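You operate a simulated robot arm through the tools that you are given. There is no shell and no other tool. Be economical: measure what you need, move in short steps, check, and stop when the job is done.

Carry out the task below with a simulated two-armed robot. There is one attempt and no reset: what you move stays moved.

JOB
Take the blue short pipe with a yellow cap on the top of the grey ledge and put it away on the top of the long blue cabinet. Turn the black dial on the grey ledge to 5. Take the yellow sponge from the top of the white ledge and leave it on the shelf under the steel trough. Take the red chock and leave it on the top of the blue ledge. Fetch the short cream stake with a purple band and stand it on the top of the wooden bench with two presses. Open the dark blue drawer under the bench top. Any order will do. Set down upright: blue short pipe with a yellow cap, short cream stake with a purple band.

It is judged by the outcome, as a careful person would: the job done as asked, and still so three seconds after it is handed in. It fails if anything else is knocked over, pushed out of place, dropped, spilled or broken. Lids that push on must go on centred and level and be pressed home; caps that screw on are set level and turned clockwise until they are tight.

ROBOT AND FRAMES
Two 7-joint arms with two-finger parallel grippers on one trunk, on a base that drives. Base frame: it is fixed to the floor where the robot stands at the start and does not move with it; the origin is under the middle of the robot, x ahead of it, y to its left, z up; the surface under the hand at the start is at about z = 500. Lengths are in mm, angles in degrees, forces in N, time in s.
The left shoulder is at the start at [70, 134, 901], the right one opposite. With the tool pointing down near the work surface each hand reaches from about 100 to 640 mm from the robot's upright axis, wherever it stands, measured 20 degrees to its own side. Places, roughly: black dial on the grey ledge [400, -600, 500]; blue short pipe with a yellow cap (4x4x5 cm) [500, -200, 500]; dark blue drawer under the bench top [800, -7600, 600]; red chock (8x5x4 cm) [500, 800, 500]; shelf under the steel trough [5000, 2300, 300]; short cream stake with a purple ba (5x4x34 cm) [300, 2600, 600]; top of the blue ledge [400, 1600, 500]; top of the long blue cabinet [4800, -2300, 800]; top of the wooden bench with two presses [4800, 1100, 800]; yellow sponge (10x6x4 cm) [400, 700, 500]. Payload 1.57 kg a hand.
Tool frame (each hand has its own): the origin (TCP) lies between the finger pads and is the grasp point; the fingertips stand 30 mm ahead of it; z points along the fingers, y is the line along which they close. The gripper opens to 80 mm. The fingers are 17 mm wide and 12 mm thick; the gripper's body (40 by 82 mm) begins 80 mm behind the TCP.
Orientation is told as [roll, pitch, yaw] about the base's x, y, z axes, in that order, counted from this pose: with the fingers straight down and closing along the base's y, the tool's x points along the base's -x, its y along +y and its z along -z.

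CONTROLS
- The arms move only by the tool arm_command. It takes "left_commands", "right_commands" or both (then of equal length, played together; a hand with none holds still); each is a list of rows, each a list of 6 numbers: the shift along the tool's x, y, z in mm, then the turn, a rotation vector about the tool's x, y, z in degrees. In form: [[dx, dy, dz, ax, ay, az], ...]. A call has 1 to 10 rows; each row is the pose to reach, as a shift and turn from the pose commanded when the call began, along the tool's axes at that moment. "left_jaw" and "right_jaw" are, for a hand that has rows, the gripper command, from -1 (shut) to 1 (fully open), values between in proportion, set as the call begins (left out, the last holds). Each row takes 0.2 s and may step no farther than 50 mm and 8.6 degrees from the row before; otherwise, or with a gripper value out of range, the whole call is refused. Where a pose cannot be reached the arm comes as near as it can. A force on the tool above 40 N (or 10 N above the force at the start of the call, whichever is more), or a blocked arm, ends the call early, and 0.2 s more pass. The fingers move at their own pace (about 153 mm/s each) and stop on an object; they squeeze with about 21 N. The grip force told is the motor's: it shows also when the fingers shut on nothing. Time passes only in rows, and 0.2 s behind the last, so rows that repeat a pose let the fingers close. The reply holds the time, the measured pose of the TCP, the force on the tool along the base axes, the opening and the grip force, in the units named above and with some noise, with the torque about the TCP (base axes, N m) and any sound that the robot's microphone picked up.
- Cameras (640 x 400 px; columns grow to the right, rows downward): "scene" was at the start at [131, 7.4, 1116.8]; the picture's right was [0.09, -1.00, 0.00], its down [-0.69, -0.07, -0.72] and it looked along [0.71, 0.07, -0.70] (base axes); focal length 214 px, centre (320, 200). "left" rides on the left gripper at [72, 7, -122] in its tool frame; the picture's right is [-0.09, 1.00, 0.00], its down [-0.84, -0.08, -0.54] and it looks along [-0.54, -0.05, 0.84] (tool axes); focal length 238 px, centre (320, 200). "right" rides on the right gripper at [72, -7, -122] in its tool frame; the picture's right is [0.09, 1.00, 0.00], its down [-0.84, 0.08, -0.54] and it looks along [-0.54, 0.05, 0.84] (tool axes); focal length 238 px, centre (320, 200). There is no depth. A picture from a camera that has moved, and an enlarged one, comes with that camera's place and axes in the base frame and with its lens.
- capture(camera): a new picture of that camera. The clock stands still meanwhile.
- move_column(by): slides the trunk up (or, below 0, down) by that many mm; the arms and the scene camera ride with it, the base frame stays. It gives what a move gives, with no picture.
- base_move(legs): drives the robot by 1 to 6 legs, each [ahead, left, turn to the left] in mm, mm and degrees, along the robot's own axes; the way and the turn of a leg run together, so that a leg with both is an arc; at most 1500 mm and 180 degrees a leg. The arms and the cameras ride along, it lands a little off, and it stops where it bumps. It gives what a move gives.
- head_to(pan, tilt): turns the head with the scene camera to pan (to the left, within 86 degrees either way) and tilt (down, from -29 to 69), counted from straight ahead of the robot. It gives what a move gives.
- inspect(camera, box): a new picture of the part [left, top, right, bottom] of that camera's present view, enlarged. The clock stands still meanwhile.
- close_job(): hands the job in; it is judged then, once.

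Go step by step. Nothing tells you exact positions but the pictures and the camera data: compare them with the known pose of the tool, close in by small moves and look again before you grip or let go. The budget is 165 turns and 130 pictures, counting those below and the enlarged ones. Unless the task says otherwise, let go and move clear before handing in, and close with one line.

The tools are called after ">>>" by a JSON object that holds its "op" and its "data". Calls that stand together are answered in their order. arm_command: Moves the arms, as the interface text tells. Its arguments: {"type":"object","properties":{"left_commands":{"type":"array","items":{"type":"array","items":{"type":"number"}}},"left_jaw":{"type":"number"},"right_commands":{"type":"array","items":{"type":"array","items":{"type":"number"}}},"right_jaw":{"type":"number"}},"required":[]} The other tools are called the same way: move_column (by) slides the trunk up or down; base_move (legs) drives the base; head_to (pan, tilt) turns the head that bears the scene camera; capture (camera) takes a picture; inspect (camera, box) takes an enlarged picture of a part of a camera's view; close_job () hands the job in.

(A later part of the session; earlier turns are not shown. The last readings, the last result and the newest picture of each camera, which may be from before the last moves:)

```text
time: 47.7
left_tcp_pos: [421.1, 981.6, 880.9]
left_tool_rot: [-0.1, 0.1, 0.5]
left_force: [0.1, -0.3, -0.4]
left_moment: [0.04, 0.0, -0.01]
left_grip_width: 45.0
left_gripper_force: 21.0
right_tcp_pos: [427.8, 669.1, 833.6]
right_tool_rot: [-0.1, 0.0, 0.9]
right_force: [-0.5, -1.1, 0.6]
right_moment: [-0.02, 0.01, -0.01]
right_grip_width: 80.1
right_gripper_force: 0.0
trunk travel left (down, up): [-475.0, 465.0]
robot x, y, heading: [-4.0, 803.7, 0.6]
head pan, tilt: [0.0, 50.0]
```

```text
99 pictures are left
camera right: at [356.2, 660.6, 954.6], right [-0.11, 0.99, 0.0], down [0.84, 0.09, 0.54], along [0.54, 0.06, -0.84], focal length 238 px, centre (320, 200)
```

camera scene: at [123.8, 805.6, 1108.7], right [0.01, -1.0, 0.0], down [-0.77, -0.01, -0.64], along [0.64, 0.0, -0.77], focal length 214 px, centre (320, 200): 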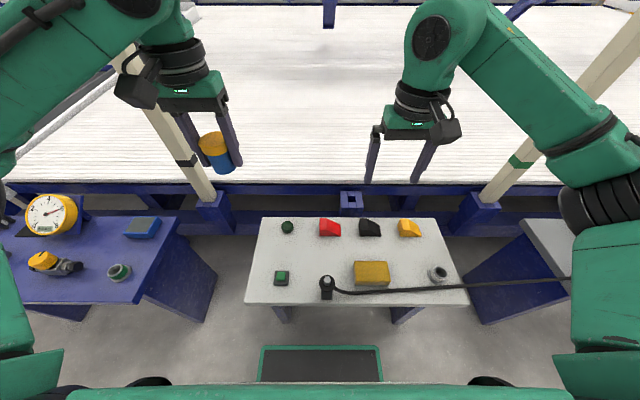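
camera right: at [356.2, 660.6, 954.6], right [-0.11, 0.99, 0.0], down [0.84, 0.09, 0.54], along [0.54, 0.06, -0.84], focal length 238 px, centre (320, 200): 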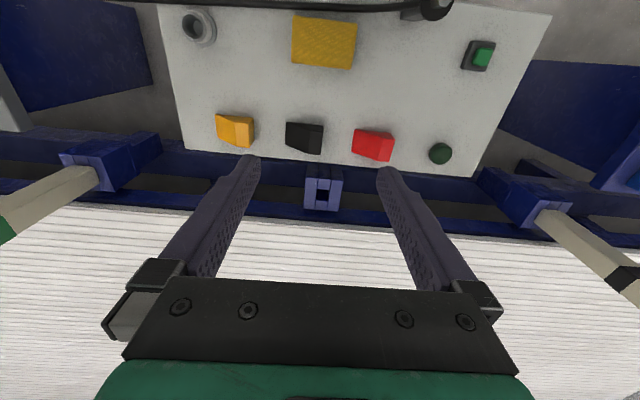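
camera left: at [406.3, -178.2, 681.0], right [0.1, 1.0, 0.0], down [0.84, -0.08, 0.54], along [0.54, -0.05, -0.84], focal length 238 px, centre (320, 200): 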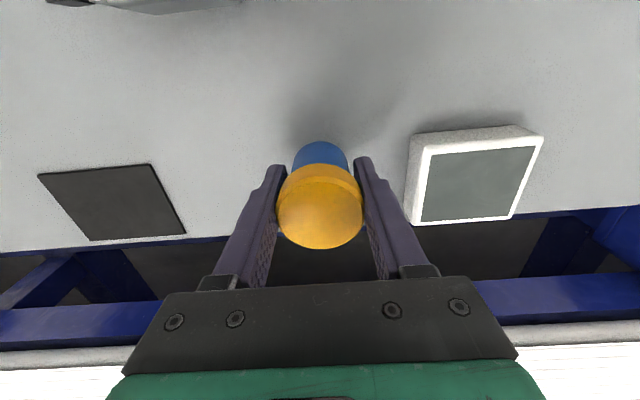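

The red chock is at about [497, 777], long along y, so it must be gripped across x. I'll bring the right hand above it, turned -90.

>>> {"op": "arm_command", "data": {"right_commands": [[-7, 11, 10, 0, 0, 8.5], [-14, 22, 20, 0, 0, 17], [-21, 33, 30, 0, 0, 25.5], [-28, 44, 50, 0, 0, 34], [-35, 55, 70, 0, 0, 42.5], [-42, 66, 90, 0, 0, 51], [-49, 77, 110, 0, 0, 59.5], [-56, 88, 130, 0, 0, 68], [-63, 98, 150, 0, 0, 76.5], [-69, 108, 165, 0, 0, 85]]}}

>>> {"op": "arm_command", "data": {"right_commands": [[0, 0, 20, 0, 0, 6]]}}

>>> {"op": "capture", "data": {"camera": "right"}}

>>> {"op": "inspect", "data": {"camera": "scene", "box": [240, 200, 480, 350]}}

```text
time: 49.9
left_tcp_pos: [421.0, 981.0, 880.9]
left_tool_rot: [-0.1, 0.1, 0.7]
left_force: [-0.2, -0.2, 0.0]
left_moment: [0.0, 0.01, -0.03]
left_grip_width: 44.9
left_gripper_force: 21.3
right_tcp_pos: [495.4, 776.4, 667.4]
right_tool_rot: [0.0, 0.1, -84.3]
right_force: [-0.3, 0.5, -0.2]
right_moment: [0.02, 0.0, 0.0]
right_grip_width: 79.8
right_gripper_force: 0.0
trunk travel left (down, up): [-475.0, 465.0]
robot x, y, heading: [-1.4, 807.1, 0.5]
head pan, tilt: [0.0, 50.0]
```

```text
time: 50.3
left_tcp_pos: [421.4, 981.4, 883.1]
left_tool_rot: [0.0, 0.1, 0.6]
left_force: [0.3, -0.5, -0.7]
left_moment: [0.02, 0.0, 0.0]
left_grip_width: 44.6
left_gripper_force: 21.3
right_tcp_pos: [496.7, 776.8, 646.6]
right_tool_rot: [0.0, 0.0, -90.1]
right_force: [-0.7, 0.2, -0.5]
right_moment: [-0.02, 0.02, -0.01]
right_grip_width: 80.2
right_gripper_force: 0.1
trunk travel left (down, up): [-475.0, 465.0]
robot x, y, heading: [-4.6, 804.8, 0.3]
head pan, tilt: [0.0, 50.0]
```

```text
98 pictures are left
camera right: at [489.2, 848.2, 768.9], right [1.0, 0.09, 0.0], down [0.08, -0.84, 0.54], along [0.05, -0.54, -0.84], focal length 238 px, centre (320, 200)
```

right: 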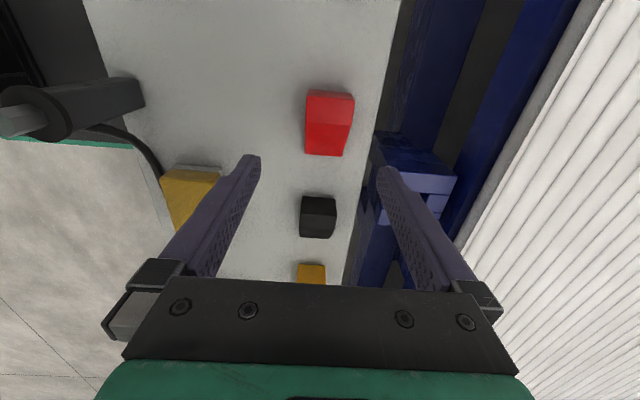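

```text
2.67 times, centred on (360, 275) of scene
camera zoom: at [124.3, 805.7, 1108.7], right [0.01, -1.0, 0.0], down [-0.77, -0.01, -0.64], along [0.64, 0.01, -0.77], focal length 572 px, centre (213, 0)
```

zoom: 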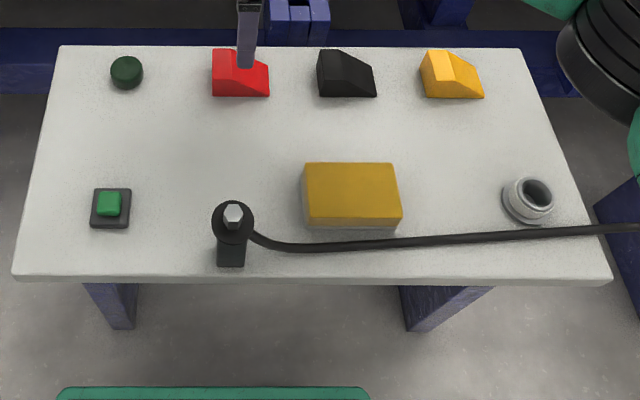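

The chock lies around x 501, y 742–822, with its high end at +y. I need to know how close the blue stub behind it is, so I'll take an enlarged look.

>>> {"op": "inspect", "data": {"camera": "right", "box": [280, 70, 480, 195]}}

>>> {"op": "inspect", "data": {"camera": "scene", "box": [300, 175, 396, 235]}}

```text
3.20 times, centred on (380, 132) of right
camera zoom: at [489.2, 848.2, 768.9], right [1.0, 0.09, 0.0], down [0.08, -0.84, 0.54], along [0.05, -0.54, -0.84], focal length 763 px, centre (128, 416)
```

zoom: 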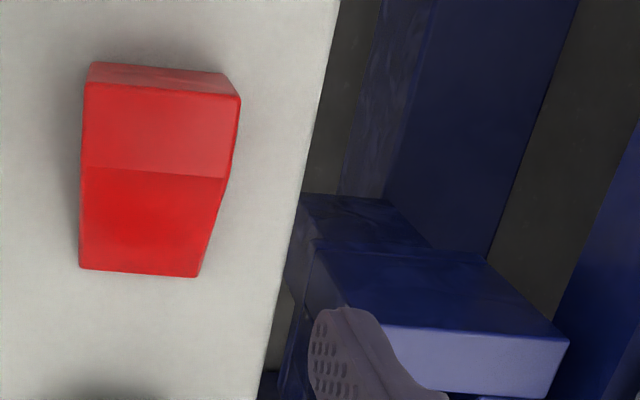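

```text
6.67 times, centred on (348, 205) of scene
camera zoom: at [124.3, 805.7, 1108.7], right [0.01, -1.0, 0.0], down [-0.77, -0.01, -0.64], along [0.64, 0.01, -0.77], focal length 1430 px, centre (133, 167)
```

zoom: 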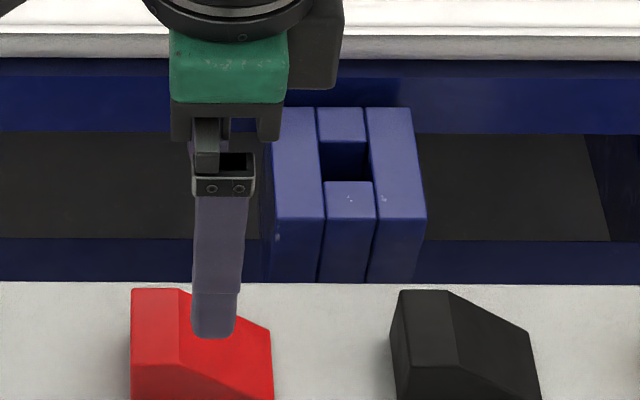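

The stub's corner is at x≈575, clear of the fingers. I'll go down onto the chock at [501, 787].

>>> {"op": "arm_command", "data": {"right_commands": [[10, 4, 40, 0, 0, 0], [10, 4, 80, 0, 0, 0], [10, 4, 100, 0, 0, 0], [10, 4, 112, 0, 0, 0]]}}

>>> {"op": "capture", "data": {"camera": "right"}}

```text
time: 51.3
left_tcp_pos: [420.0, 981.9, 881.1]
left_tool_rot: [-0.1, 0.2, 0.6]
left_force: [0.0, -0.6, 0.0]
left_moment: [0.01, 0.01, 0.03]
left_grip_width: 44.5
left_gripper_force: 21.2
right_tcp_pos: [500.0, 786.7, 534.2]
right_tool_rot: [0.0, 0.0, -90.0]
right_force: [-0.7, 1.0, -0.4]
right_moment: [0.02, 0.03, 0.03]
right_grip_width: 80.0
right_gripper_force: 0.0
trunk travel left (down, up): [-475.0, 465.0]
robot x, y, heading: [-1.9, 806.0, 0.5]
head pan, tilt: [0.0, 50.0]
```

```text
94 pictures are left
camera right: at [492.6, 859.5, 657.2], right [1.0, 0.09, 0.0], down [0.08, -0.84, 0.54], along [0.05, -0.54, -0.84], focal length 238 px, centre (320, 200)
```

right: 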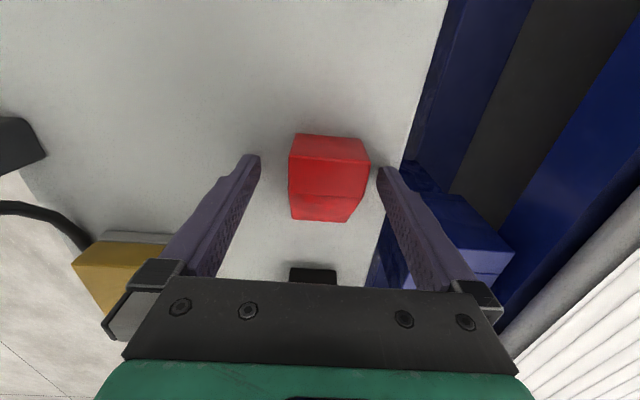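

>>> {"op": "arm_command", "data": {"right_commands": [[0, 1, 0, 0, 0, 0], [0, 1, 0, 0, 0, 0], [0, 1, 0, 0, 0, 0], [0, 1, -20, 0, 0, 0], [0, 1, -60, 0, 0, 0], [0, 1, -100, 0, 0, 0], [0, 1, -150, 0, 0, 0]], "right_jaw": -1}}

>>> {"op": "capture", "data": {"camera": "right"}}

```text
time: 52.9
left_tcp_pos: [419.4, 981.7, 880.5]
left_tool_rot: [-0.1, 0.1, 0.6]
left_force: [0.8, 0.0, 0.0]
left_moment: [-0.02, 0.0, -0.02]
left_grip_width: 44.5
left_gripper_force: 20.5
right_tcp_pos: [499.6, 787.2, 687.0]
right_tool_rot: [0.0, -0.1, -90.0]
right_force: [-0.9, 0.1, -0.6]
right_moment: [0.02, -0.03, -0.03]
right_grip_width: 44.4
right_gripper_force: 21.1
trunk travel left (down, up): [-475.0, 465.0]
robot x, y, heading: [-0.7, 807.0, 0.5]
head pan, tilt: [0.0, 50.0]
```

```text
93 pictures are left
camera right: at [492.8, 859.9, 808.1], right [1.0, 0.09, 0.0], down [0.08, -0.84, 0.54], along [0.05, -0.54, -0.84], focal length 238 px, centre (320, 200)
```

right: 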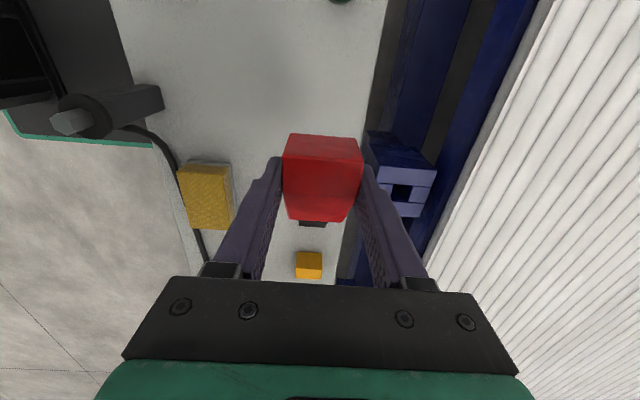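

Chock held. I'll raise it and strafe to the blue ledge.

>>> {"op": "arm_command", "data": {"right_commands": [[0, -20, -45, 0, 0, 0], [0, -45, -90, 0, 0, 0], [0, -70, -120, 0, 0, 0]]}}

>>> {"op": "base_move", "data": {"legs": [[0, 850, 0]]}}

>>> {"op": "capture", "data": {"camera": "scene"}}

```text
refused: row 2 steps farther than a row can; nothing moved
```

```text
time: 57.5
left_tcp_pos: [419.2, 1839.1, 880.5]
left_tool_rot: [-0.1, 0.0, -0.1]
left_force: [0.2, -0.2, -0.1]
left_moment: [-0.03, -0.01, 0.01]
left_grip_width: 44.5
left_gripper_force: 21.2
right_tcp_pos: [498.0, 1645.4, 685.8]
right_tool_rot: [0.2, -0.1, -90.6]
right_force: [0.1, -0.3, -0.7]
right_moment: [0.06, -0.01, -0.04]
right_grip_width: 44.4
right_gripper_force: 20.8
trunk travel left (down, up): [-475.0, 465.0]
robot x, y, heading: [-5.9, 1669.2, 0.1]
head pan, tilt: [0.0, 50.0]
```

```text
92 pictures are left
camera scene: at [121.3, 1666.3, 1108.7], right [0.0, -1.0, 0.0], down [-0.77, 0.0, -0.64], along [0.64, 0.0, -0.77], focal length 214 px, centre (320, 200)
```

scene: 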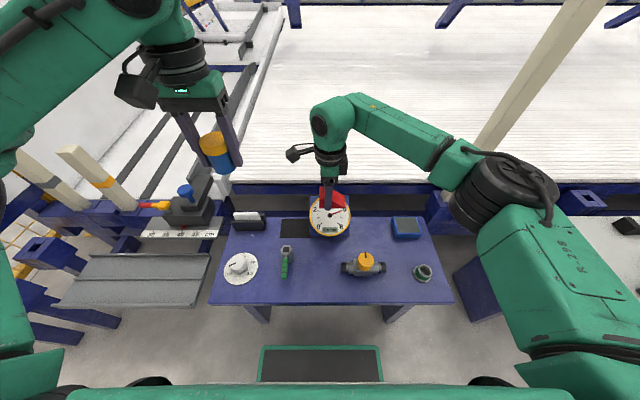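

I'm over the blue ledge. The spot at about [360, 1676] between the green wrench and the grey tool looks free. I'll rise, then move over it.

>>> {"op": "arm_command", "data": {"right_commands": [[0, 0, -40, 0, 0, 0], [10, -30, -40, 0, 0, 0], [20, -70, -40, 0, 0, 0], [30, -110, -40, 0, 0, 0], [39, -138, -20, 0, 0, 0], [39, -138, 25, 0, 0, 0]]}}

>>> {"op": "capture", "data": {"camera": "right"}}

>>> {"op": "inspect", "data": {"camera": "scene", "box": [200, 190, 456, 350]}}

```text
time: 58.9
left_tcp_pos: [421.6, 1838.7, 880.2]
left_tool_rot: [-0.1, 0.1, -0.1]
left_force: [0.6, -0.2, -1.0]
left_moment: [0.0, 0.03, 0.02]
left_grip_width: 44.1
left_gripper_force: 20.9
right_tcp_pos: [359.3, 1683.4, 659.7]
right_tool_rot: [-0.1, 0.1, -90.7]
right_force: [0.1, 0.6, -1.3]
right_moment: [0.04, 0.03, 0.01]
right_grip_width: 44.6
right_gripper_force: 20.2
trunk travel left (down, up): [-475.0, 465.0]
robot x, y, heading: [-5.7, 1664.0, -0.2]
head pan, tilt: [0.0, 50.0]
```

```text
91 pictures are left
camera right: at [352.4, 1754.6, 781.4], right [1.0, 0.08, 0.0], down [0.07, -0.84, 0.54], along [0.04, -0.54, -0.84], focal length 238 px, centre (320, 200)
```

right: 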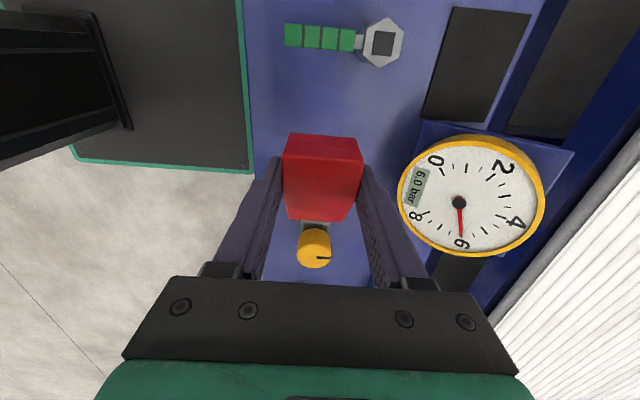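

```text
2.50 times, centred on (328, 270) of scene
camera zoom: at [121.9, 1665.8, 1108.7], right [0.0, -1.0, 0.0], down [-0.77, 0.0, -0.64], along [0.64, 0.0, -0.77], focal length 536 px, centre (300, 25)
```

zoom: 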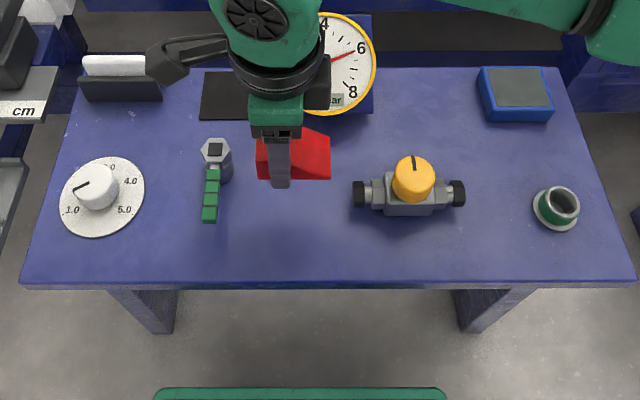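

The spot is clear with ~30 mm margins. I'll lower the chock.

>>> {"op": "arm_command", "data": {"right_commands": [[0, 0, 45, 0, 0, 0], [0, 0, 85, 0, 0, 0], [0, 0, 105, 0, 0, 0], [0, 0, 115, 0, 0, 0], [0, 0, 121, 0, 0, 0], [0, 0, 125, 0, 0, 0]]}}

>>> {"op": "inspect", "data": {"camera": "scene", "box": [200, 190, 456, 350]}}

```text
time: 60.3
left_tcp_pos: [418.5, 1838.7, 881.8]
left_tool_rot: [0.0, 0.1, -0.2]
left_force: [-0.8, -0.3, -0.8]
left_moment: [-0.02, -0.04, 0.0]
left_grip_width: 44.3
left_gripper_force: 21.6
right_tcp_pos: [359.8, 1685.3, 535.0]
right_tool_rot: [0.1, -0.1, -90.6]
right_force: [-0.1, -0.2, 3.1]
right_moment: [-0.08, 0.11, 0.06]
right_grip_width: 44.4
right_gripper_force: 21.2
trunk travel left (down, up): [-475.0, 465.0]
robot x, y, heading: [-6.9, 1661.9, -0.0]
head pan, tilt: [0.0, 50.0]
```

```text
2.50 times, centred on (328, 270) of scene
camera zoom: at [120.7, 1665.9, 1108.9], right [0.0, -1.0, 0.0], down [-0.77, 0.0, -0.64], along [0.64, 0.0, -0.77], focal length 536 px, centre (300, 25)
```

zoom: 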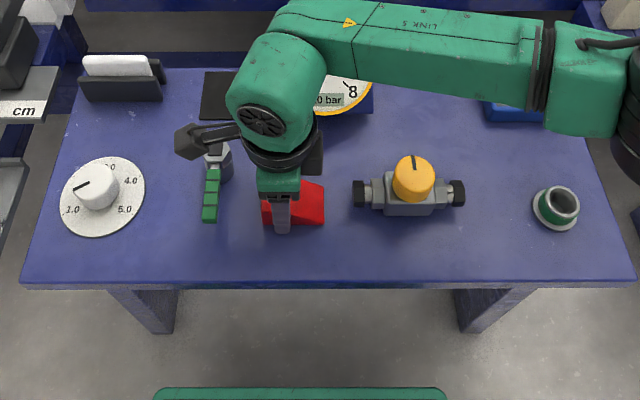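

Contact is felt (3 N). I'll release and lift straight up.

>>> {"op": "arm_command", "data": {"right_commands": [[0, 0, 1, 0, 0, 0], [0, 0, 1, 0, 0, 0], [0, 0, 0, 0, 0, 0], [0, 0, -40, 0, 0, 0], [0, 0, -80, 0, 0, 0], [0, 0, -125, 0, 0, 0], [0, 0, -170, 0, 0, 0], [0, 0, -220, 0, 0, 0], [0, 0, -270, 0, 0, 0]], "right_jaw": 0.5}}

>>> {"op": "inspect", "data": {"camera": "scene", "box": [200, 190, 456, 350]}}

```text
time: 62.3
left_tcp_pos: [419.8, 1839.1, 880.9]
left_tool_rot: [-0.2, 0.0, -0.1]
left_force: [-0.3, 0.1, -1.1]
left_moment: [-0.02, 0.0, 0.01]
left_grip_width: 44.2
left_gripper_force: 20.7
right_tcp_pos: [358.6, 1684.2, 804.6]
right_tool_rot: [0.1, 0.1, -90.6]
right_force: [0.5, 0.1, -0.4]
right_moment: [0.01, -0.01, 0.02]
right_grip_width: 60.1
right_gripper_force: 0.0
trunk travel left (down, up): [-475.0, 465.0]
robot x, y, heading: [-8.3, 1670.1, -0.3]
head pan, tilt: [0.0, 50.0]
```

```text
2.50 times, centred on (328, 270) of scene
camera zoom: at [120.6, 1666.3, 1108.7], right [0.0, -1.0, 0.0], down [-0.77, 0.0, -0.64], along [0.64, 0.0, -0.77], focal length 536 px, centre (300, 25)
```

zoom: 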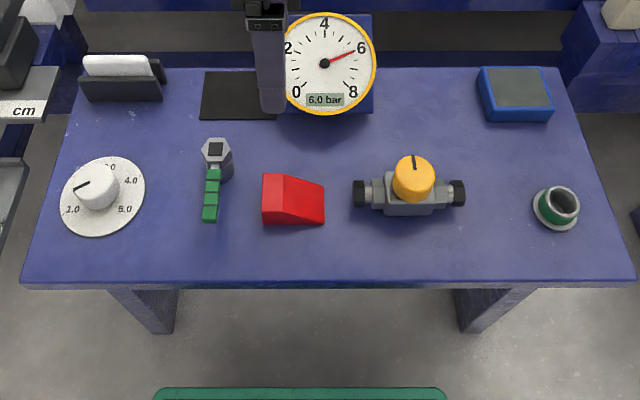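

The chock is in place. Next I look left for the stake around [300, 2600].

>>> {"op": "head_to", "data": {"pan": 45, "tilt": 30}}

>>> {"op": "capture", "data": {"camera": "scene"}}

```text
time: 63.4
left_tcp_pos: [419.9, 1839.0, 880.7]
left_tool_rot: [0.0, 0.1, -0.1]
left_force: [0.4, 0.0, 0.4]
left_moment: [0.0, -0.02, 0.04]
left_grip_width: 44.4
left_gripper_force: 20.5
right_tcp_pos: [359.0, 1684.4, 803.9]
right_tool_rot: [0.0, 0.0, -90.6]
right_force: [-0.3, -0.2, 0.5]
right_moment: [-0.02, -0.05, -0.05]
right_grip_width: 59.8
right_gripper_force: 0.0
trunk travel left (down, up): [-475.0, 465.0]
robot x, y, heading: [-4.7, 1665.3, -0.3]
head pan, tilt: [45.0, 30.0]
```

```text
87 pictures are left
camera scene: at [108.3, 1729.9, 1138.2], right [0.7, -0.71, 0.0], down [-0.36, -0.35, -0.87], along [0.61, 0.61, -0.5], focal length 214 px, centre (320, 200)
```

scene: 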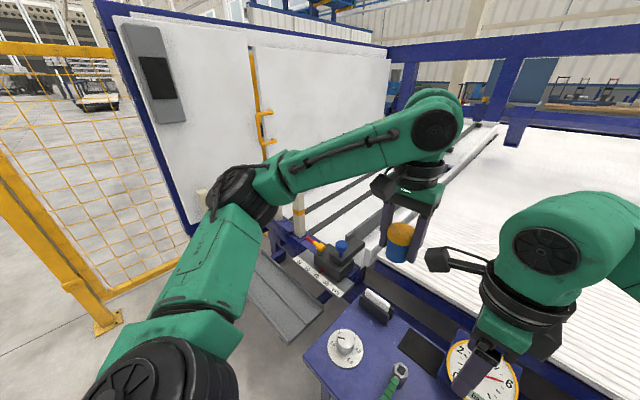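

>>> {"op": "base_move", "data": {"legs": [[0, 550, 0]]}}

>>> {"op": "head_to", "data": {"pan": 20, "tilt": 45}}

>>> {"op": "capture", "data": {"camera": "scene"}}

```text
time: 66.6
left_tcp_pos: [416.3, 2371.4, 881.3]
left_tool_rot: [0.6, 0.2, -0.5]
left_force: [-0.4, -0.2, 0.0]
left_moment: [0.0, 0.02, 0.01]
left_grip_width: 44.3
left_gripper_force: 20.7
right_tcp_pos: [356.2, 2219.2, 806.3]
right_tool_rot: [0.2, 0.4, -90.9]
right_force: [0.6, 1.3, -0.9]
right_moment: [-0.05, 0.01, -0.03]
right_grip_width: 60.1
right_gripper_force: 0.1
trunk travel left (down, up): [-475.0, 465.0]
robot x, y, heading: [-6.6, 2210.7, -0.1]
head pan, tilt: [45.0, 30.0]
stopped in leg 1: the robot was blocked; the commanded pose is now the measured one
```

```text
time: 67.5
left_tcp_pos: [417.1, 2371.8, 882.6]
left_tool_rot: [0.5, 0.2, -0.4]
left_force: [-0.7, 0.3, -0.8]
left_moment: [0.0, -0.03, 0.01]
left_grip_width: 44.2
left_gripper_force: 21.1
right_tcp_pos: [356.8, 2218.8, 805.7]
right_tool_rot: [0.2, 0.6, -90.9]
right_force: [0.3, -0.3, 0.6]
right_moment: [-0.01, 0.03, 0.02]
right_grip_width: 60.0
right_gripper_force: 0.1
trunk travel left (down, up): [-475.0, 465.0]
robot x, y, heading: [-4.7, 2207.2, -0.2]
head pan, tilt: [20.0, 45.0]
```

```text
86 pictures are left
camera scene: at [115.9, 2226.5, 1116.3], right [0.34, -0.94, -0.01], down [-0.66, -0.23, -0.71], along [0.67, 0.25, -0.7], focal length 214 px, centre (320, 200)
```

scene: 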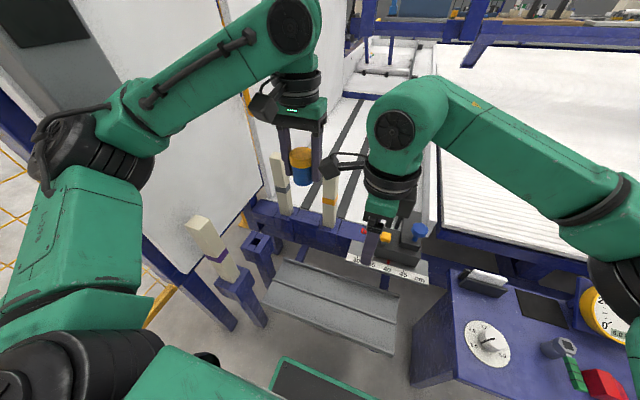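

The purple-banded stake stands in a blue socket to my left, at about [300, 2590] with its top at z≈750. The strafe was blocked, so I'll back off and turn left so the right hand can reach the stake.

>>> {"op": "base_move", "data": {"legs": [[0, -60, 0], [-250, 0, 0], [0, 0, 50]]}}

>>> {"op": "head_to", "data": {"pan": 0, "tilt": 40}}

>>> {"op": "capture", "data": {"camera": "scene"}}

```text
time: 72.2
left_tcp_pos: [-109.6, 2586.8, 878.8]
left_tool_rot: [0.1, 0.5, 49.5]
left_force: [0.3, 0.3, -1.0]
left_moment: [0.01, -0.01, 0.0]
left_grip_width: 44.4
left_gripper_force: 21.5
right_tcp_pos: [-30.6, 2442.2, 803.8]
right_tool_rot: [0.0, 0.0, -40.9]
right_force: [0.3, 0.5, 0.1]
right_moment: [0.0, 0.02, -0.01]
right_grip_width: 60.3
right_gripper_force: 0.0
trunk travel left (down, up): [-475.0, 465.0]
robot x, y, heading: [-257.2, 2156.3, 49.8]
head pan, tilt: [20.0, 45.0]
```

```text
time: 73.0
left_tcp_pos: [-110.1, 2586.7, 877.7]
left_tool_rot: [0.0, 0.5, 49.7]
left_force: [-0.6, -0.6, -1.2]
left_moment: [-0.01, 0.06, 0.03]
left_grip_width: 44.3
left_gripper_force: 20.5
right_tcp_pos: [-30.2, 2441.8, 805.2]
right_tool_rot: [0.0, 0.0, -40.9]
right_force: [0.4, 0.1, -0.3]
right_moment: [0.01, 0.0, -0.02]
right_grip_width: 60.1
right_gripper_force: 0.0
trunk travel left (down, up): [-475.0, 465.0]
robot x, y, heading: [-254.3, 2150.4, 49.5]
head pan, tilt: [0.0, 40.0]
```

```text
85 pictures are left
camera scene: at [-166.3, 2254.9, 1122.9], right [0.76, -0.65, 0.0], down [-0.42, -0.49, -0.77], along [0.5, 0.58, -0.64], focal length 214 px, centre (320, 200)
```

scene: 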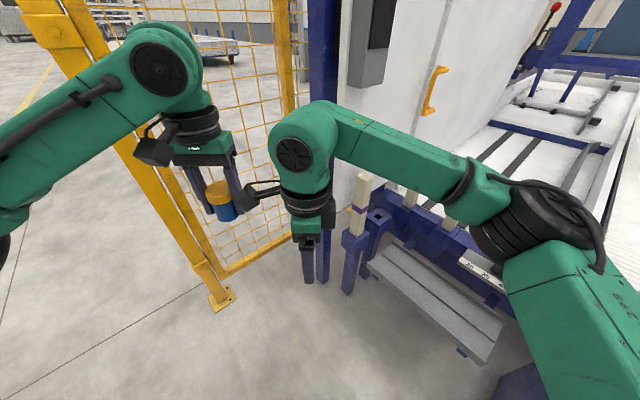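

The stake's top is at about [310, 2589, 748], and the socket top at z≈490. I'll drive ahead 200 mm toward it.

>>> {"op": "base_move", "data": {"legs": [[200, 0, 0]]}}

>>> {"op": "capture", "data": {"camera": "scene"}}

>>> {"op": "capture", "data": {"camera": "right"}}

```text
time: 74.6
left_tcp_pos: [18.8, 2738.0, 877.4]
left_tool_rot: [0.0, 0.4, 49.5]
left_force: [0.0, 0.0, -0.6]
left_moment: [-0.02, 0.02, 0.0]
left_grip_width: 44.2
left_gripper_force: 20.5
right_tcp_pos: [97.5, 2593.6, 803.2]
right_tool_rot: [0.0, -0.1, -41.0]
right_force: [0.2, 0.3, -0.2]
right_moment: [-0.01, 0.05, 0.04]
right_grip_width: 59.7
right_gripper_force: 0.0
trunk travel left (down, up): [-475.0, 465.0]
robot x, y, heading: [-124.4, 2301.8, 49.4]
head pan, tilt: [0.0, 40.0]
```

```text
84 pictures are left
camera scene: at [-37.9, 2405.8, 1122.8], right [0.76, -0.65, 0.0], down [-0.42, -0.49, -0.77], along [0.5, 0.58, -0.64], focal length 214 px, centre (320, 200)
```

scene: 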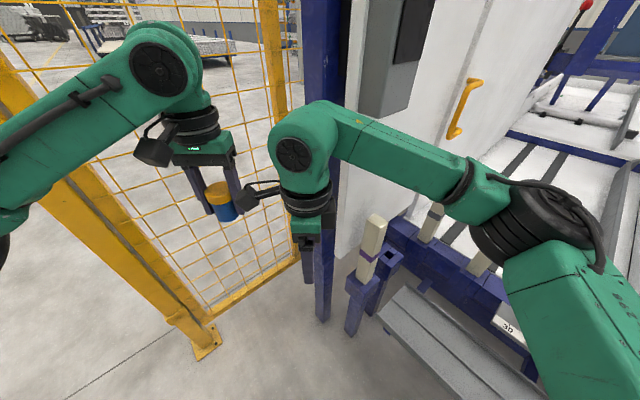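

```text
83 pictures are left
camera right: at [38.8, 2635.0, 926.2], right [0.58, 0.81, 0.0], down [0.68, -0.49, 0.54], along [0.44, -0.32, -0.84], focal length 238 px, centre (320, 200)
```

right: 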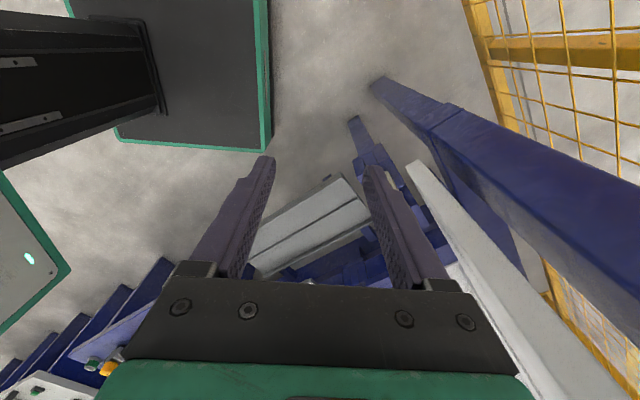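

>>> {"op": "inspect", "data": {"camera": "scene", "box": [330, 200, 426, 260]}}

```text
6.67 times, centred on (378, 230) of scene
camera zoom: at [-37.9, 2405.8, 1122.8], right [0.76, -0.65, 0.0], down [-0.42, -0.49, -0.77], along [0.5, 0.58, -0.64], focal length 1430 px, centre (-67, 0)
```

zoom: 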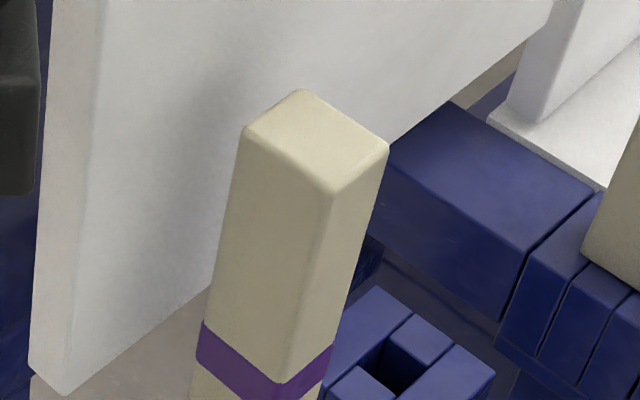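

The stake is axis-aligned, about 36×42 mm, centred near [310, 2593]. I'll move the right hand high above it with yaw 0 and jaws open.

>>> {"op": "arm_command", "data": {"right_commands": [[-20, 18, -30, 0, 0, -6], [-45, 40, -55, 0, 0, -12], [-72, 63, -55, 0, 0, -18], [-100, 86, -55, 0, 0, -24], [-128, 110, -55, 0, 0, -30], [-150, 130, -55, 0, 0, -36], [-160, 139, -55, 0, 0, -41]], "right_jaw": 1}}

>>> {"op": "capture", "data": {"camera": "right"}}

>>> {"op": "capture", "data": {"camera": "scene"}}

```text
time: 75.9
left_tcp_pos: [-12.8, 2745.8, 881.9]
left_tool_rot: [-0.9, -0.1, 50.8]
left_force: [-1.3, -0.2, -0.9]
left_moment: [-0.04, -0.08, -0.04]
left_grip_width: 44.5
left_gripper_force: 21.1
right_tcp_pos: [188.1, 2598.3, 858.1]
right_tool_rot: [-0.7, -7.1, 6.1]
right_force: [-0.2, 0.5, 0.5]
right_moment: [0.0, 0.0, -0.01]
right_grip_width: 80.0
right_gripper_force: 0.0
trunk travel left (down, up): [-475.0, 465.0]
robot x, y, heading: [-128.2, 2306.4, 51.0]
head pan, tilt: [0.0, 40.0]
stopped in row 6 (right hand): the arm was blocked; the commanded pose is now the measured one
```

```text
81 pictures are left
camera right: at [102.7, 2584.3, 971.2], right [-0.19, 0.98, -0.02], down [0.75, 0.16, 0.64], along [0.63, 0.11, -0.77], focal length 238 px, centre (320, 200)
```

right: 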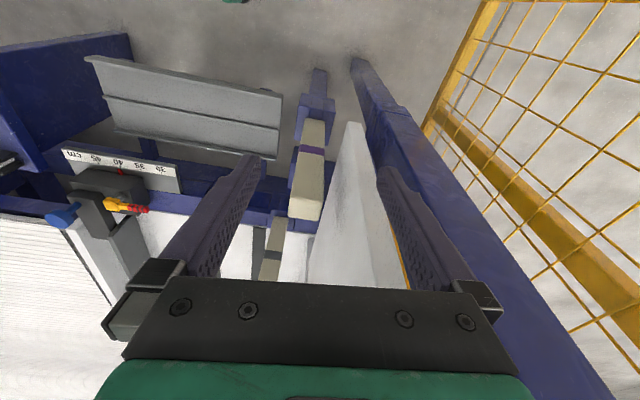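

```text
80 pictures are left
camera scene: at [-67.2, 2412.8, 1126.5], right [0.77, -0.63, 0.02], down [-0.39, -0.5, -0.77], along [0.5, 0.59, -0.63], focal length 214 px, centre (320, 200)
```

scene: 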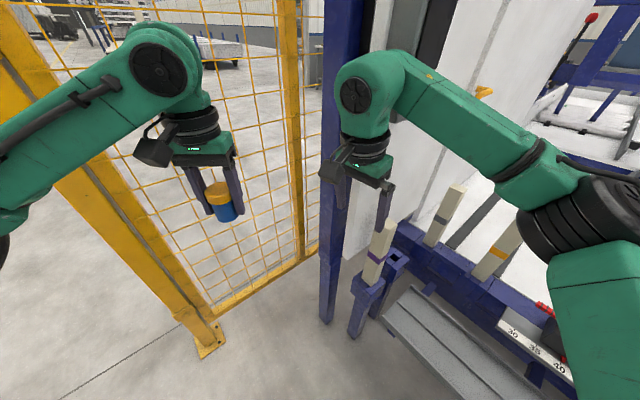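

The hand was blocked. The white panel stands beside the stake at y≈2635, above z≈640, so a top-down grip won't fit. I'll retreat and instead grip the stake horizontally, reaching along +y below the panel.

>>> {"op": "arm_command", "data": {"right_commands": [[40, 0, 0, 0, 0, 0], [80, -10, 0, 0, 7, 0], [110, -30, 0, 0, 7, 6], [110, -60, 0, 0, 7, 6]]}}

>>> {"op": "base_move", "data": {"legs": [[-250, 0, 0]]}}

>>> {"op": "capture", "data": {"camera": "scene"}}

```text
time: 76.9
left_tcp_pos: [9.6, 2742.6, 877.4]
left_tool_rot: [0.1, 0.6, 50.4]
left_force: [0.0, -0.3, -0.8]
left_moment: [0.04, 0.01, -0.02]
left_grip_width: 44.4
left_gripper_force: 21.0
right_tcp_pos: [110.0, 2526.3, 840.1]
right_tool_rot: [-0.1, 1.5, -1.7]
right_force: [0.0, -0.5, 0.0]
right_moment: [-0.05, 0.01, 0.01]
right_grip_width: 79.9
right_gripper_force: 0.1
trunk travel left (down, up): [-475.0, 465.0]
robot x, y, heading: [-130.6, 2310.2, 50.3]
head pan, tilt: [0.0, 40.0]
```

```text
time: 78.7
left_tcp_pos: [-151.2, 2551.3, 877.8]
left_tool_rot: [0.0, 0.5, 50.5]
left_force: [0.0, -0.3, 0.0]
left_moment: [0.0, -0.02, 0.01]
left_grip_width: 44.2
left_gripper_force: 20.9
right_tcp_pos: [-49.1, 2335.1, 838.8]
right_tool_rot: [-0.2, 1.4, -1.5]
right_force: [0.1, 0.0, 0.2]
right_moment: [-0.01, 0.01, 0.01]
right_grip_width: 79.9
right_gripper_force: 0.0
trunk travel left (down, up): [-475.0, 465.0]
robot x, y, heading: [-284.9, 2115.4, 50.7]
head pan, tilt: [0.0, 40.0]
```

```text
79 pictures are left
camera scene: at [-201.3, 2218.8, 1123.0], right [0.77, -0.63, 0.0], down [-0.41, -0.5, -0.77], along [0.49, 0.59, -0.64], focal length 214 px, centre (320, 200)
```

scene: 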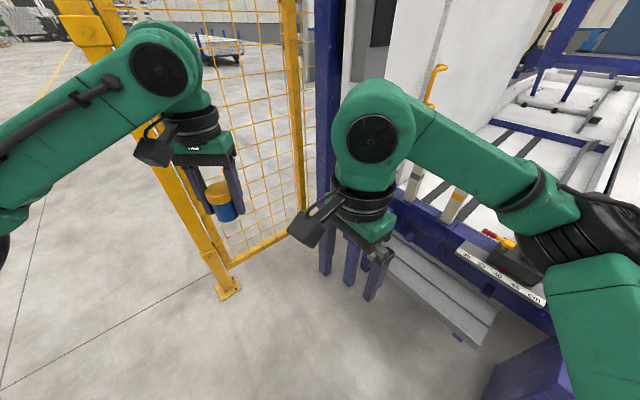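

I'll turn the base a bit more, then yaw the hand so that tilting it forward will point it along +y.

>>> {"op": "base_move", "data": {"legs": [[0, 0, 9.5]]}}

>>> {"op": "arm_command", "data": {"right_commands": [[-10, -5, 0, 0, 0, -8.2], [-20, -10, 0, 0, 0, -16.4], [-30, -15, 0, 0, 0, -24.6], [-40, -20, 0, 0, 0, -32.8], [-50, -25, 0, 0, 0, -41], [-60, -30, 0, 0, 0, -49.2], [-70, -35, 0, 0, 0, -57.4], [-80, -40, 0, 0, 0, -65.6], [-85, -45, 0, 0, 0, -73.8], [-90, -50, 0, 0, 0, -82]]}}

```text
time: 79.8
left_tcp_pos: [-225.3, 2568.6, 878.9]
left_tool_rot: [0.0, 0.5, 60.1]
left_force: [-0.2, 0.3, -0.6]
left_moment: [0.02, 0.04, -0.03]
left_grip_width: 44.5
left_gripper_force: 20.9
right_tcp_pos: [-89.3, 2372.8, 839.5]
right_tool_rot: [-0.2, 1.4, 8.0]
right_force: [-0.1, -0.2, 0.3]
right_moment: [-0.02, 0.0, -0.01]
right_grip_width: 79.9
right_gripper_force: 0.1
trunk travel left (down, up): [-475.0, 465.0]
robot x, y, heading: [-287.7, 2115.6, 60.2]
head pan, tilt: [0.0, 40.0]
```

```text
time: 82.0
left_tcp_pos: [-224.1, 2569.3, 879.1]
left_tool_rot: [0.0, 0.4, 60.1]
left_force: [0.0, 0.6, -0.3]
left_moment: [-0.02, 0.0, -0.02]
left_grip_width: 44.2
left_gripper_force: 21.3
right_tcp_pos: [7.8, 2336.2, 837.4]
right_tool_rot: [1.5, 0.4, 90.3]
right_force: [-0.2, -0.4, 0.2]
right_moment: [0.02, -0.02, 0.03]
right_grip_width: 80.1
right_gripper_force: 0.1
trunk travel left (down, up): [-475.0, 465.0]
robot x, y, heading: [-284.8, 2115.4, 60.2]
head pan, tilt: [0.0, 40.0]
```

>>> {"op": "arm_command", "data": {"right_commands": [[-9, -12, 10, 0, -8.5, 0], [-18, -24, 30, 0, -17, 0], [-27, -36, 50, 0, -25.5, 0], [-36, -48, 75, 0, -34, 0], [-45, -60, 100, 0, -42.5, 0], [-54, -72, 130, 0, -51, 0], [-63, -84, 160, 0, -59.5, 0], [-72, -96, 190, 0, -68, 0], [-80, -107, 215, 0, -76.5, 0], [-88, -118, 237, 0, -85, 0]]}}

>>> {"op": "capture", "data": {"camera": "scene"}}

```text
time: 84.2
left_tcp_pos: [-223.2, 2566.1, 878.7]
left_tool_rot: [0.2, 0.4, 60.1]
left_force: [0.1, -0.9, 0.5]
left_moment: [0.06, 0.05, 0.0]
left_grip_width: 44.1
left_gripper_force: 21.1
right_tcp_pos: [120.9, 2422.9, 597.7]
right_tool_rot: [14.7, -85.0, 75.3]
right_force: [0.4, -1.5, -0.9]
right_moment: [0.06, 0.0, -0.01]
right_grip_width: 80.1
right_gripper_force: 0.0
right hand out of reach, approached as far as the arm can: row 8, 9
trunk travel left (down, up): [-475.0, 465.0]
robot x, y, heading: [-286.8, 2113.9, 60.2]
head pan, tilt: [0.0, 40.0]
```

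```text
78 pictures are left
camera scene: at [-218.2, 2229.3, 1123.3], right [0.87, -0.5, 0.0], down [-0.32, -0.56, -0.77], along [0.38, 0.67, -0.64], focal length 214 px, centre (320, 200)
```

scene: 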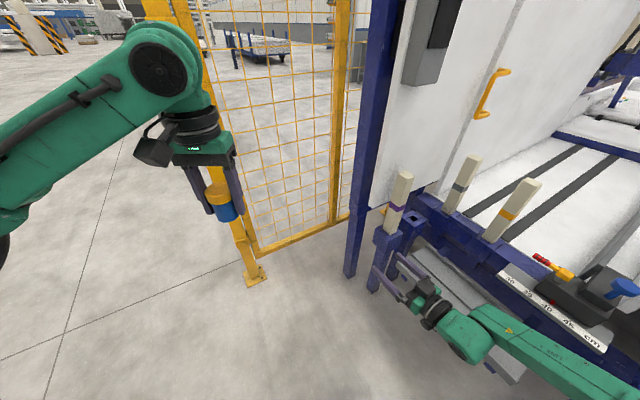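

The hand points along +y. I'll drive so that it lines up with the stake in x, still short of it in y.

>>> {"op": "arm_command", "data": {"right_commands": [[0, 0, 0, 0, -5, 0]]}}

>>> {"op": "base_move", "data": {"legs": [[120, -130, 0]]}}

>>> {"op": "capture", "data": {"camera": "scene"}}

>>> {"op": "capture", "data": {"camera": "right"}}

```text
time: 84.6
left_tcp_pos: [-224.4, 2568.1, 878.9]
left_tool_rot: [0.1, 0.7, 60.1]
left_force: [0.7, -0.7, -0.3]
left_moment: [0.01, 0.04, -0.01]
left_grip_width: 44.3
left_gripper_force: 20.5
right_tcp_pos: [119.4, 2422.3, 595.6]
right_tool_rot: [75.6, -88.6, 14.5]
right_force: [-0.2, -0.8, 0.2]
right_moment: [0.02, 0.0, -0.03]
right_grip_width: 79.9
right_gripper_force: 0.1
trunk travel left (down, up): [-475.0, 465.0]
robot x, y, heading: [-286.0, 2115.0, 60.2]
head pan, tilt: [0.0, 40.0]
```

```text
time: 86.0
left_tcp_pos: [-54.0, 2609.2, 878.8]
left_tool_rot: [0.1, 0.5, 60.1]
left_force: [-0.2, 0.6, -1.7]
left_moment: [-0.01, 0.0, -0.03]
left_grip_width: 44.1
left_gripper_force: 21.0
right_tcp_pos: [288.8, 2462.2, 596.0]
right_tool_rot: [72.2, -88.5, 17.9]
right_force: [-0.9, -0.2, -1.0]
right_moment: [-0.01, 0.0, -0.02]
right_grip_width: 79.8
right_gripper_force: 0.0
trunk travel left (down, up): [-475.0, 465.0]
robot x, y, heading: [-115.7, 2156.8, 60.3]
head pan, tilt: [0.0, 40.0]
```

```text
77 pictures are left
camera scene: at [-49.7, 2272.9, 1122.8], right [0.87, -0.5, 0.0], down [-0.32, -0.56, -0.77], along [0.38, 0.66, -0.64], focal length 214 px, centre (320, 200)
```

scene: 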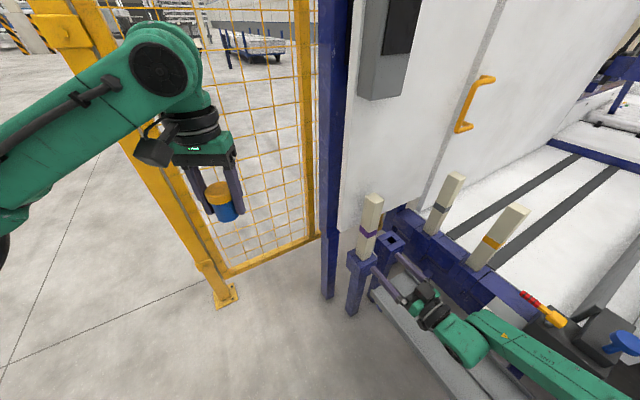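

```text
76 pictures are left
camera right: at [293.4, 2340.5, 525.2], right [-1.0, 0.0, -0.07], down [-0.06, -0.54, 0.84], along [-0.04, 0.84, 0.53], focal length 238 px, centre (320, 200)
```

right: 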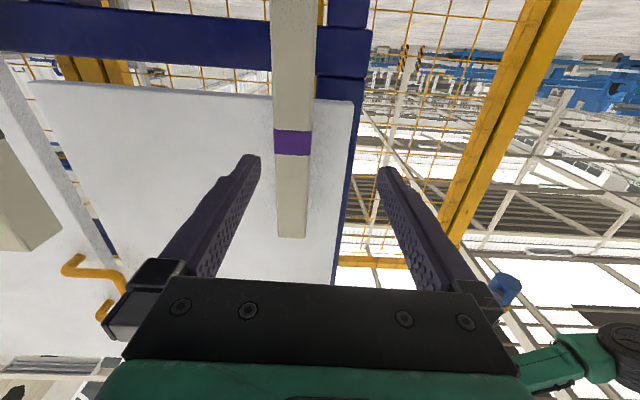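

The view is clear: stake centre x≈313, front face y≈2573, panel behind it at y≈2647. I'll shift 24 mm and advance along +y.

>>> {"op": "arm_command", "data": {"right_commands": [[0, -24, 0, 0, 0, 0], [0, -24, 40, 0, 0, 0], [0, -24, 75, 0, 0, 0], [0, -24, 95, 0, 0, 0]]}}

>>> {"op": "capture", "data": {"camera": "right"}}

```text
time: 87.0
left_tcp_pos: [-55.0, 2609.2, 878.0]
left_tool_rot: [-0.1, 0.5, 60.1]
left_force: [0.1, -0.5, -1.1]
left_moment: [0.0, 0.0, 0.0]
left_grip_width: 44.5
left_gripper_force: 21.1
right_tcp_pos: [312.8, 2559.1, 593.5]
right_tool_rot: [70.1, -88.6, 19.9]
right_force: [0.0, 0.2, 0.6]
right_moment: [0.01, 0.02, 0.01]
right_grip_width: 80.1
right_gripper_force: 0.0
trunk travel left (down, up): [-475.0, 465.0]
robot x, y, heading: [-113.4, 2154.1, 60.3]
head pan, tilt: [0.0, 40.0]
```

```text
75 pictures are left
camera right: at [317.2, 2436.3, 523.4], right [-1.0, 0.0, -0.07], down [-0.06, -0.54, 0.84], along [-0.04, 0.84, 0.53], focal length 238 px, centre (320, 200)
```

right: 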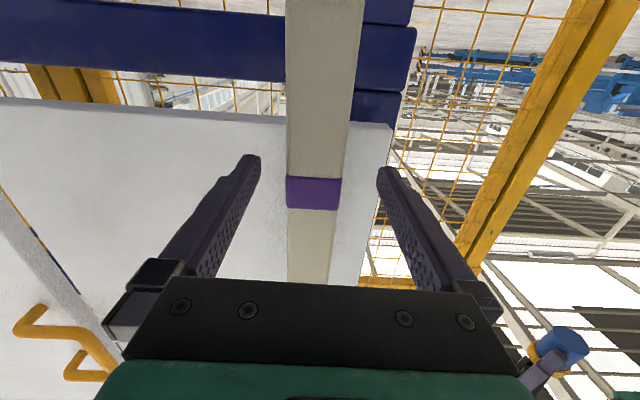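

>>> {"op": "arm_command", "data": {"right_commands": [[0, -4, 14, 0, 0, 0], [0, -4, 27, 0, 0, 0]]}}

>>> {"op": "arm_command", "data": {"right_commands": [[0, 0, 0, 0, 0, 0], [0, 0, 0, 0, 0, 0], [0, 0, 0, 0, 0, 0]], "right_jaw": -1}}

>>> {"op": "capture", "data": {"camera": "right"}}

```text
time: 87.7
left_tcp_pos: [-54.9, 2609.4, 879.2]
left_tool_rot: [-0.1, 0.5, 60.1]
left_force: [-0.2, 0.3, -0.7]
left_moment: [0.02, 0.01, 0.01]
left_grip_width: 44.2
left_gripper_force: 21.6
right_tcp_pos: [316.9, 2585.1, 594.6]
right_tool_rot: [71.2, -88.6, 18.8]
right_force: [-0.1, -0.3, -0.1]
right_moment: [-0.01, 0.01, -0.01]
right_grip_width: 80.2
right_gripper_force: 0.0
trunk travel left (down, up): [-475.0, 465.0]
robot x, y, heading: [-119.8, 2156.4, 60.1]
head pan, tilt: [0.0, 40.0]
```

```text
time: 88.5
left_tcp_pos: [-54.5, 2609.8, 879.1]
left_tool_rot: [-0.1, 0.5, 60.1]
left_force: [-0.8, 0.5, -0.5]
left_moment: [-0.02, 0.0, 0.0]
left_grip_width: 44.6
left_gripper_force: 20.9
right_tcp_pos: [316.3, 2586.2, 595.0]
right_tool_rot: [72.6, -88.7, 17.5]
right_force: [0.7, 0.6, 0.5]
right_moment: [0.17, -0.17, 0.02]
right_grip_width: 37.8
right_gripper_force: 20.8
trunk travel left (down, up): [-475.0, 465.0]
robot x, y, heading: [-116.2, 2157.7, 60.0]
head pan, tilt: [0.0, 40.0]
```

```text
74 pictures are left
camera right: at [321.2, 2463.1, 524.3], right [-1.0, 0.0, -0.07], down [-0.06, -0.54, 0.84], along [-0.04, 0.84, 0.53], focal length 238 px, centre (320, 200)
```

right: 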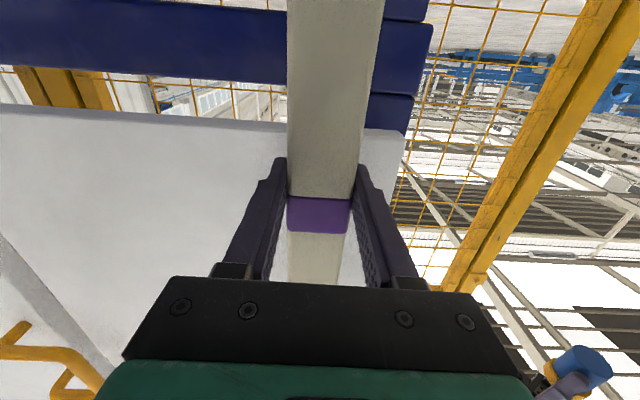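

Gripped at 38 mm. The trunk lifts exactly vertically, so I'll use it to draw the stake out of its socket.

>>> {"op": "move_column", "data": {"by": 60}}

>>> {"op": "move_column", "data": {"by": 110}}

>>> {"op": "capture", "data": {"camera": "scene"}}

```text
time: 89.5
left_tcp_pos: [-55.1, 2609.6, 937.7]
left_tool_rot: [0.0, 0.6, 60.1]
left_force: [0.4, 0.0, -0.6]
left_moment: [-0.04, -0.01, 0.0]
left_grip_width: 44.3
left_gripper_force: 21.0
right_tcp_pos: [315.7, 2587.1, 654.3]
right_tool_rot: [70.7, -88.5, 19.3]
right_force: [0.8, -0.2, -3.2]
right_moment: [-0.04, -0.01, -0.03]
right_grip_width: 38.0
right_gripper_force: 21.1
trunk travel left (down, up): [-535.0, 405.0]
robot x, y, heading: [-120.8, 2155.3, 60.2]
head pan, tilt: [0.0, 40.0]
```

```text
time: 90.9
left_tcp_pos: [-54.7, 2610.1, 1048.5]
left_tool_rot: [0.0, 0.6, 60.1]
left_force: [0.1, 0.2, -1.4]
left_moment: [0.04, 0.0, 0.03]
left_grip_width: 44.5
left_gripper_force: 20.8
right_tcp_pos: [315.9, 2586.8, 765.2]
right_tool_rot: [70.6, -88.6, 19.5]
right_force: [0.1, -0.7, -3.3]
right_moment: [0.0, -0.03, 0.0]
right_grip_width: 37.8
right_gripper_force: 21.3
trunk travel left (down, up): [-645.0, 295.0]
robot x, y, heading: [-113.8, 2156.5, 60.1]
head pan, tilt: [0.0, 40.0]
```

```text
73 pictures are left
camera scene: at [-49.9, 2273.5, 1292.8], right [0.87, -0.5, 0.0], down [-0.32, -0.56, -0.77], along [0.38, 0.66, -0.64], focal length 214 px, centre (320, 200)
```

scene: 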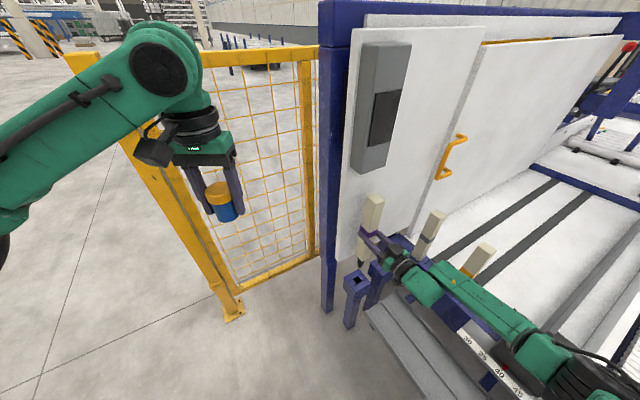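

The stake is out of the socket. I'll look at its foot before retreating.

>>> {"op": "inspect", "data": {"camera": "scene", "box": [310, 180, 438, 260]}}

>>> {"op": "inspect", "data": {"camera": "scene", "box": [330, 220, 410, 300]}}

```text
5.00 times, centred on (374, 220) of scene
camera zoom: at [-49.9, 2273.5, 1292.8], right [0.87, -0.5, 0.0], down [-0.32, -0.56, -0.77], along [0.38, 0.66, -0.64], focal length 1072 px, centre (50, 100)
```

zoom: 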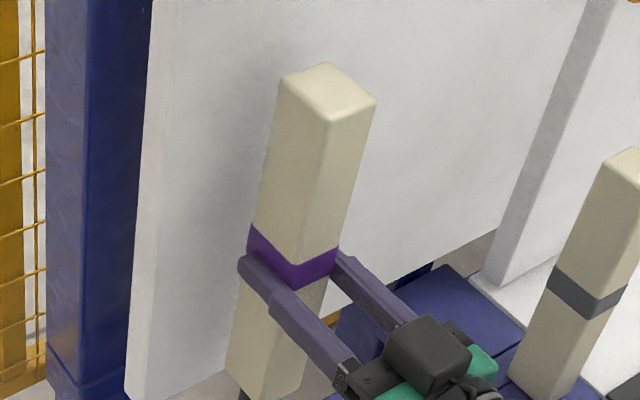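

```text
5.00 times, centred on (370, 260) of scene
camera zoom: at [-49.9, 2273.5, 1292.8], right [0.87, -0.5, 0.0], down [-0.32, -0.56, -0.77], along [0.38, 0.66, -0.64], focal length 1072 px, centre (70, -100)
```

zoom: 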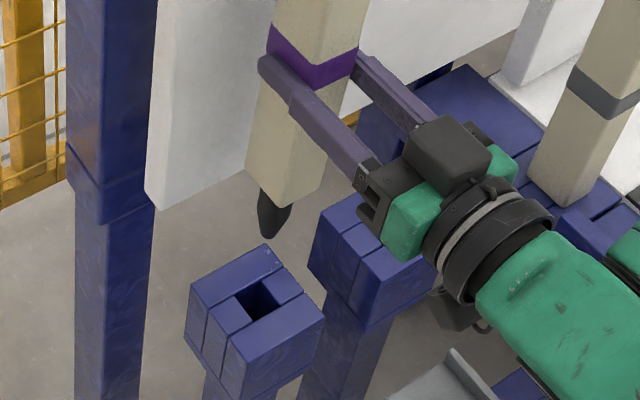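

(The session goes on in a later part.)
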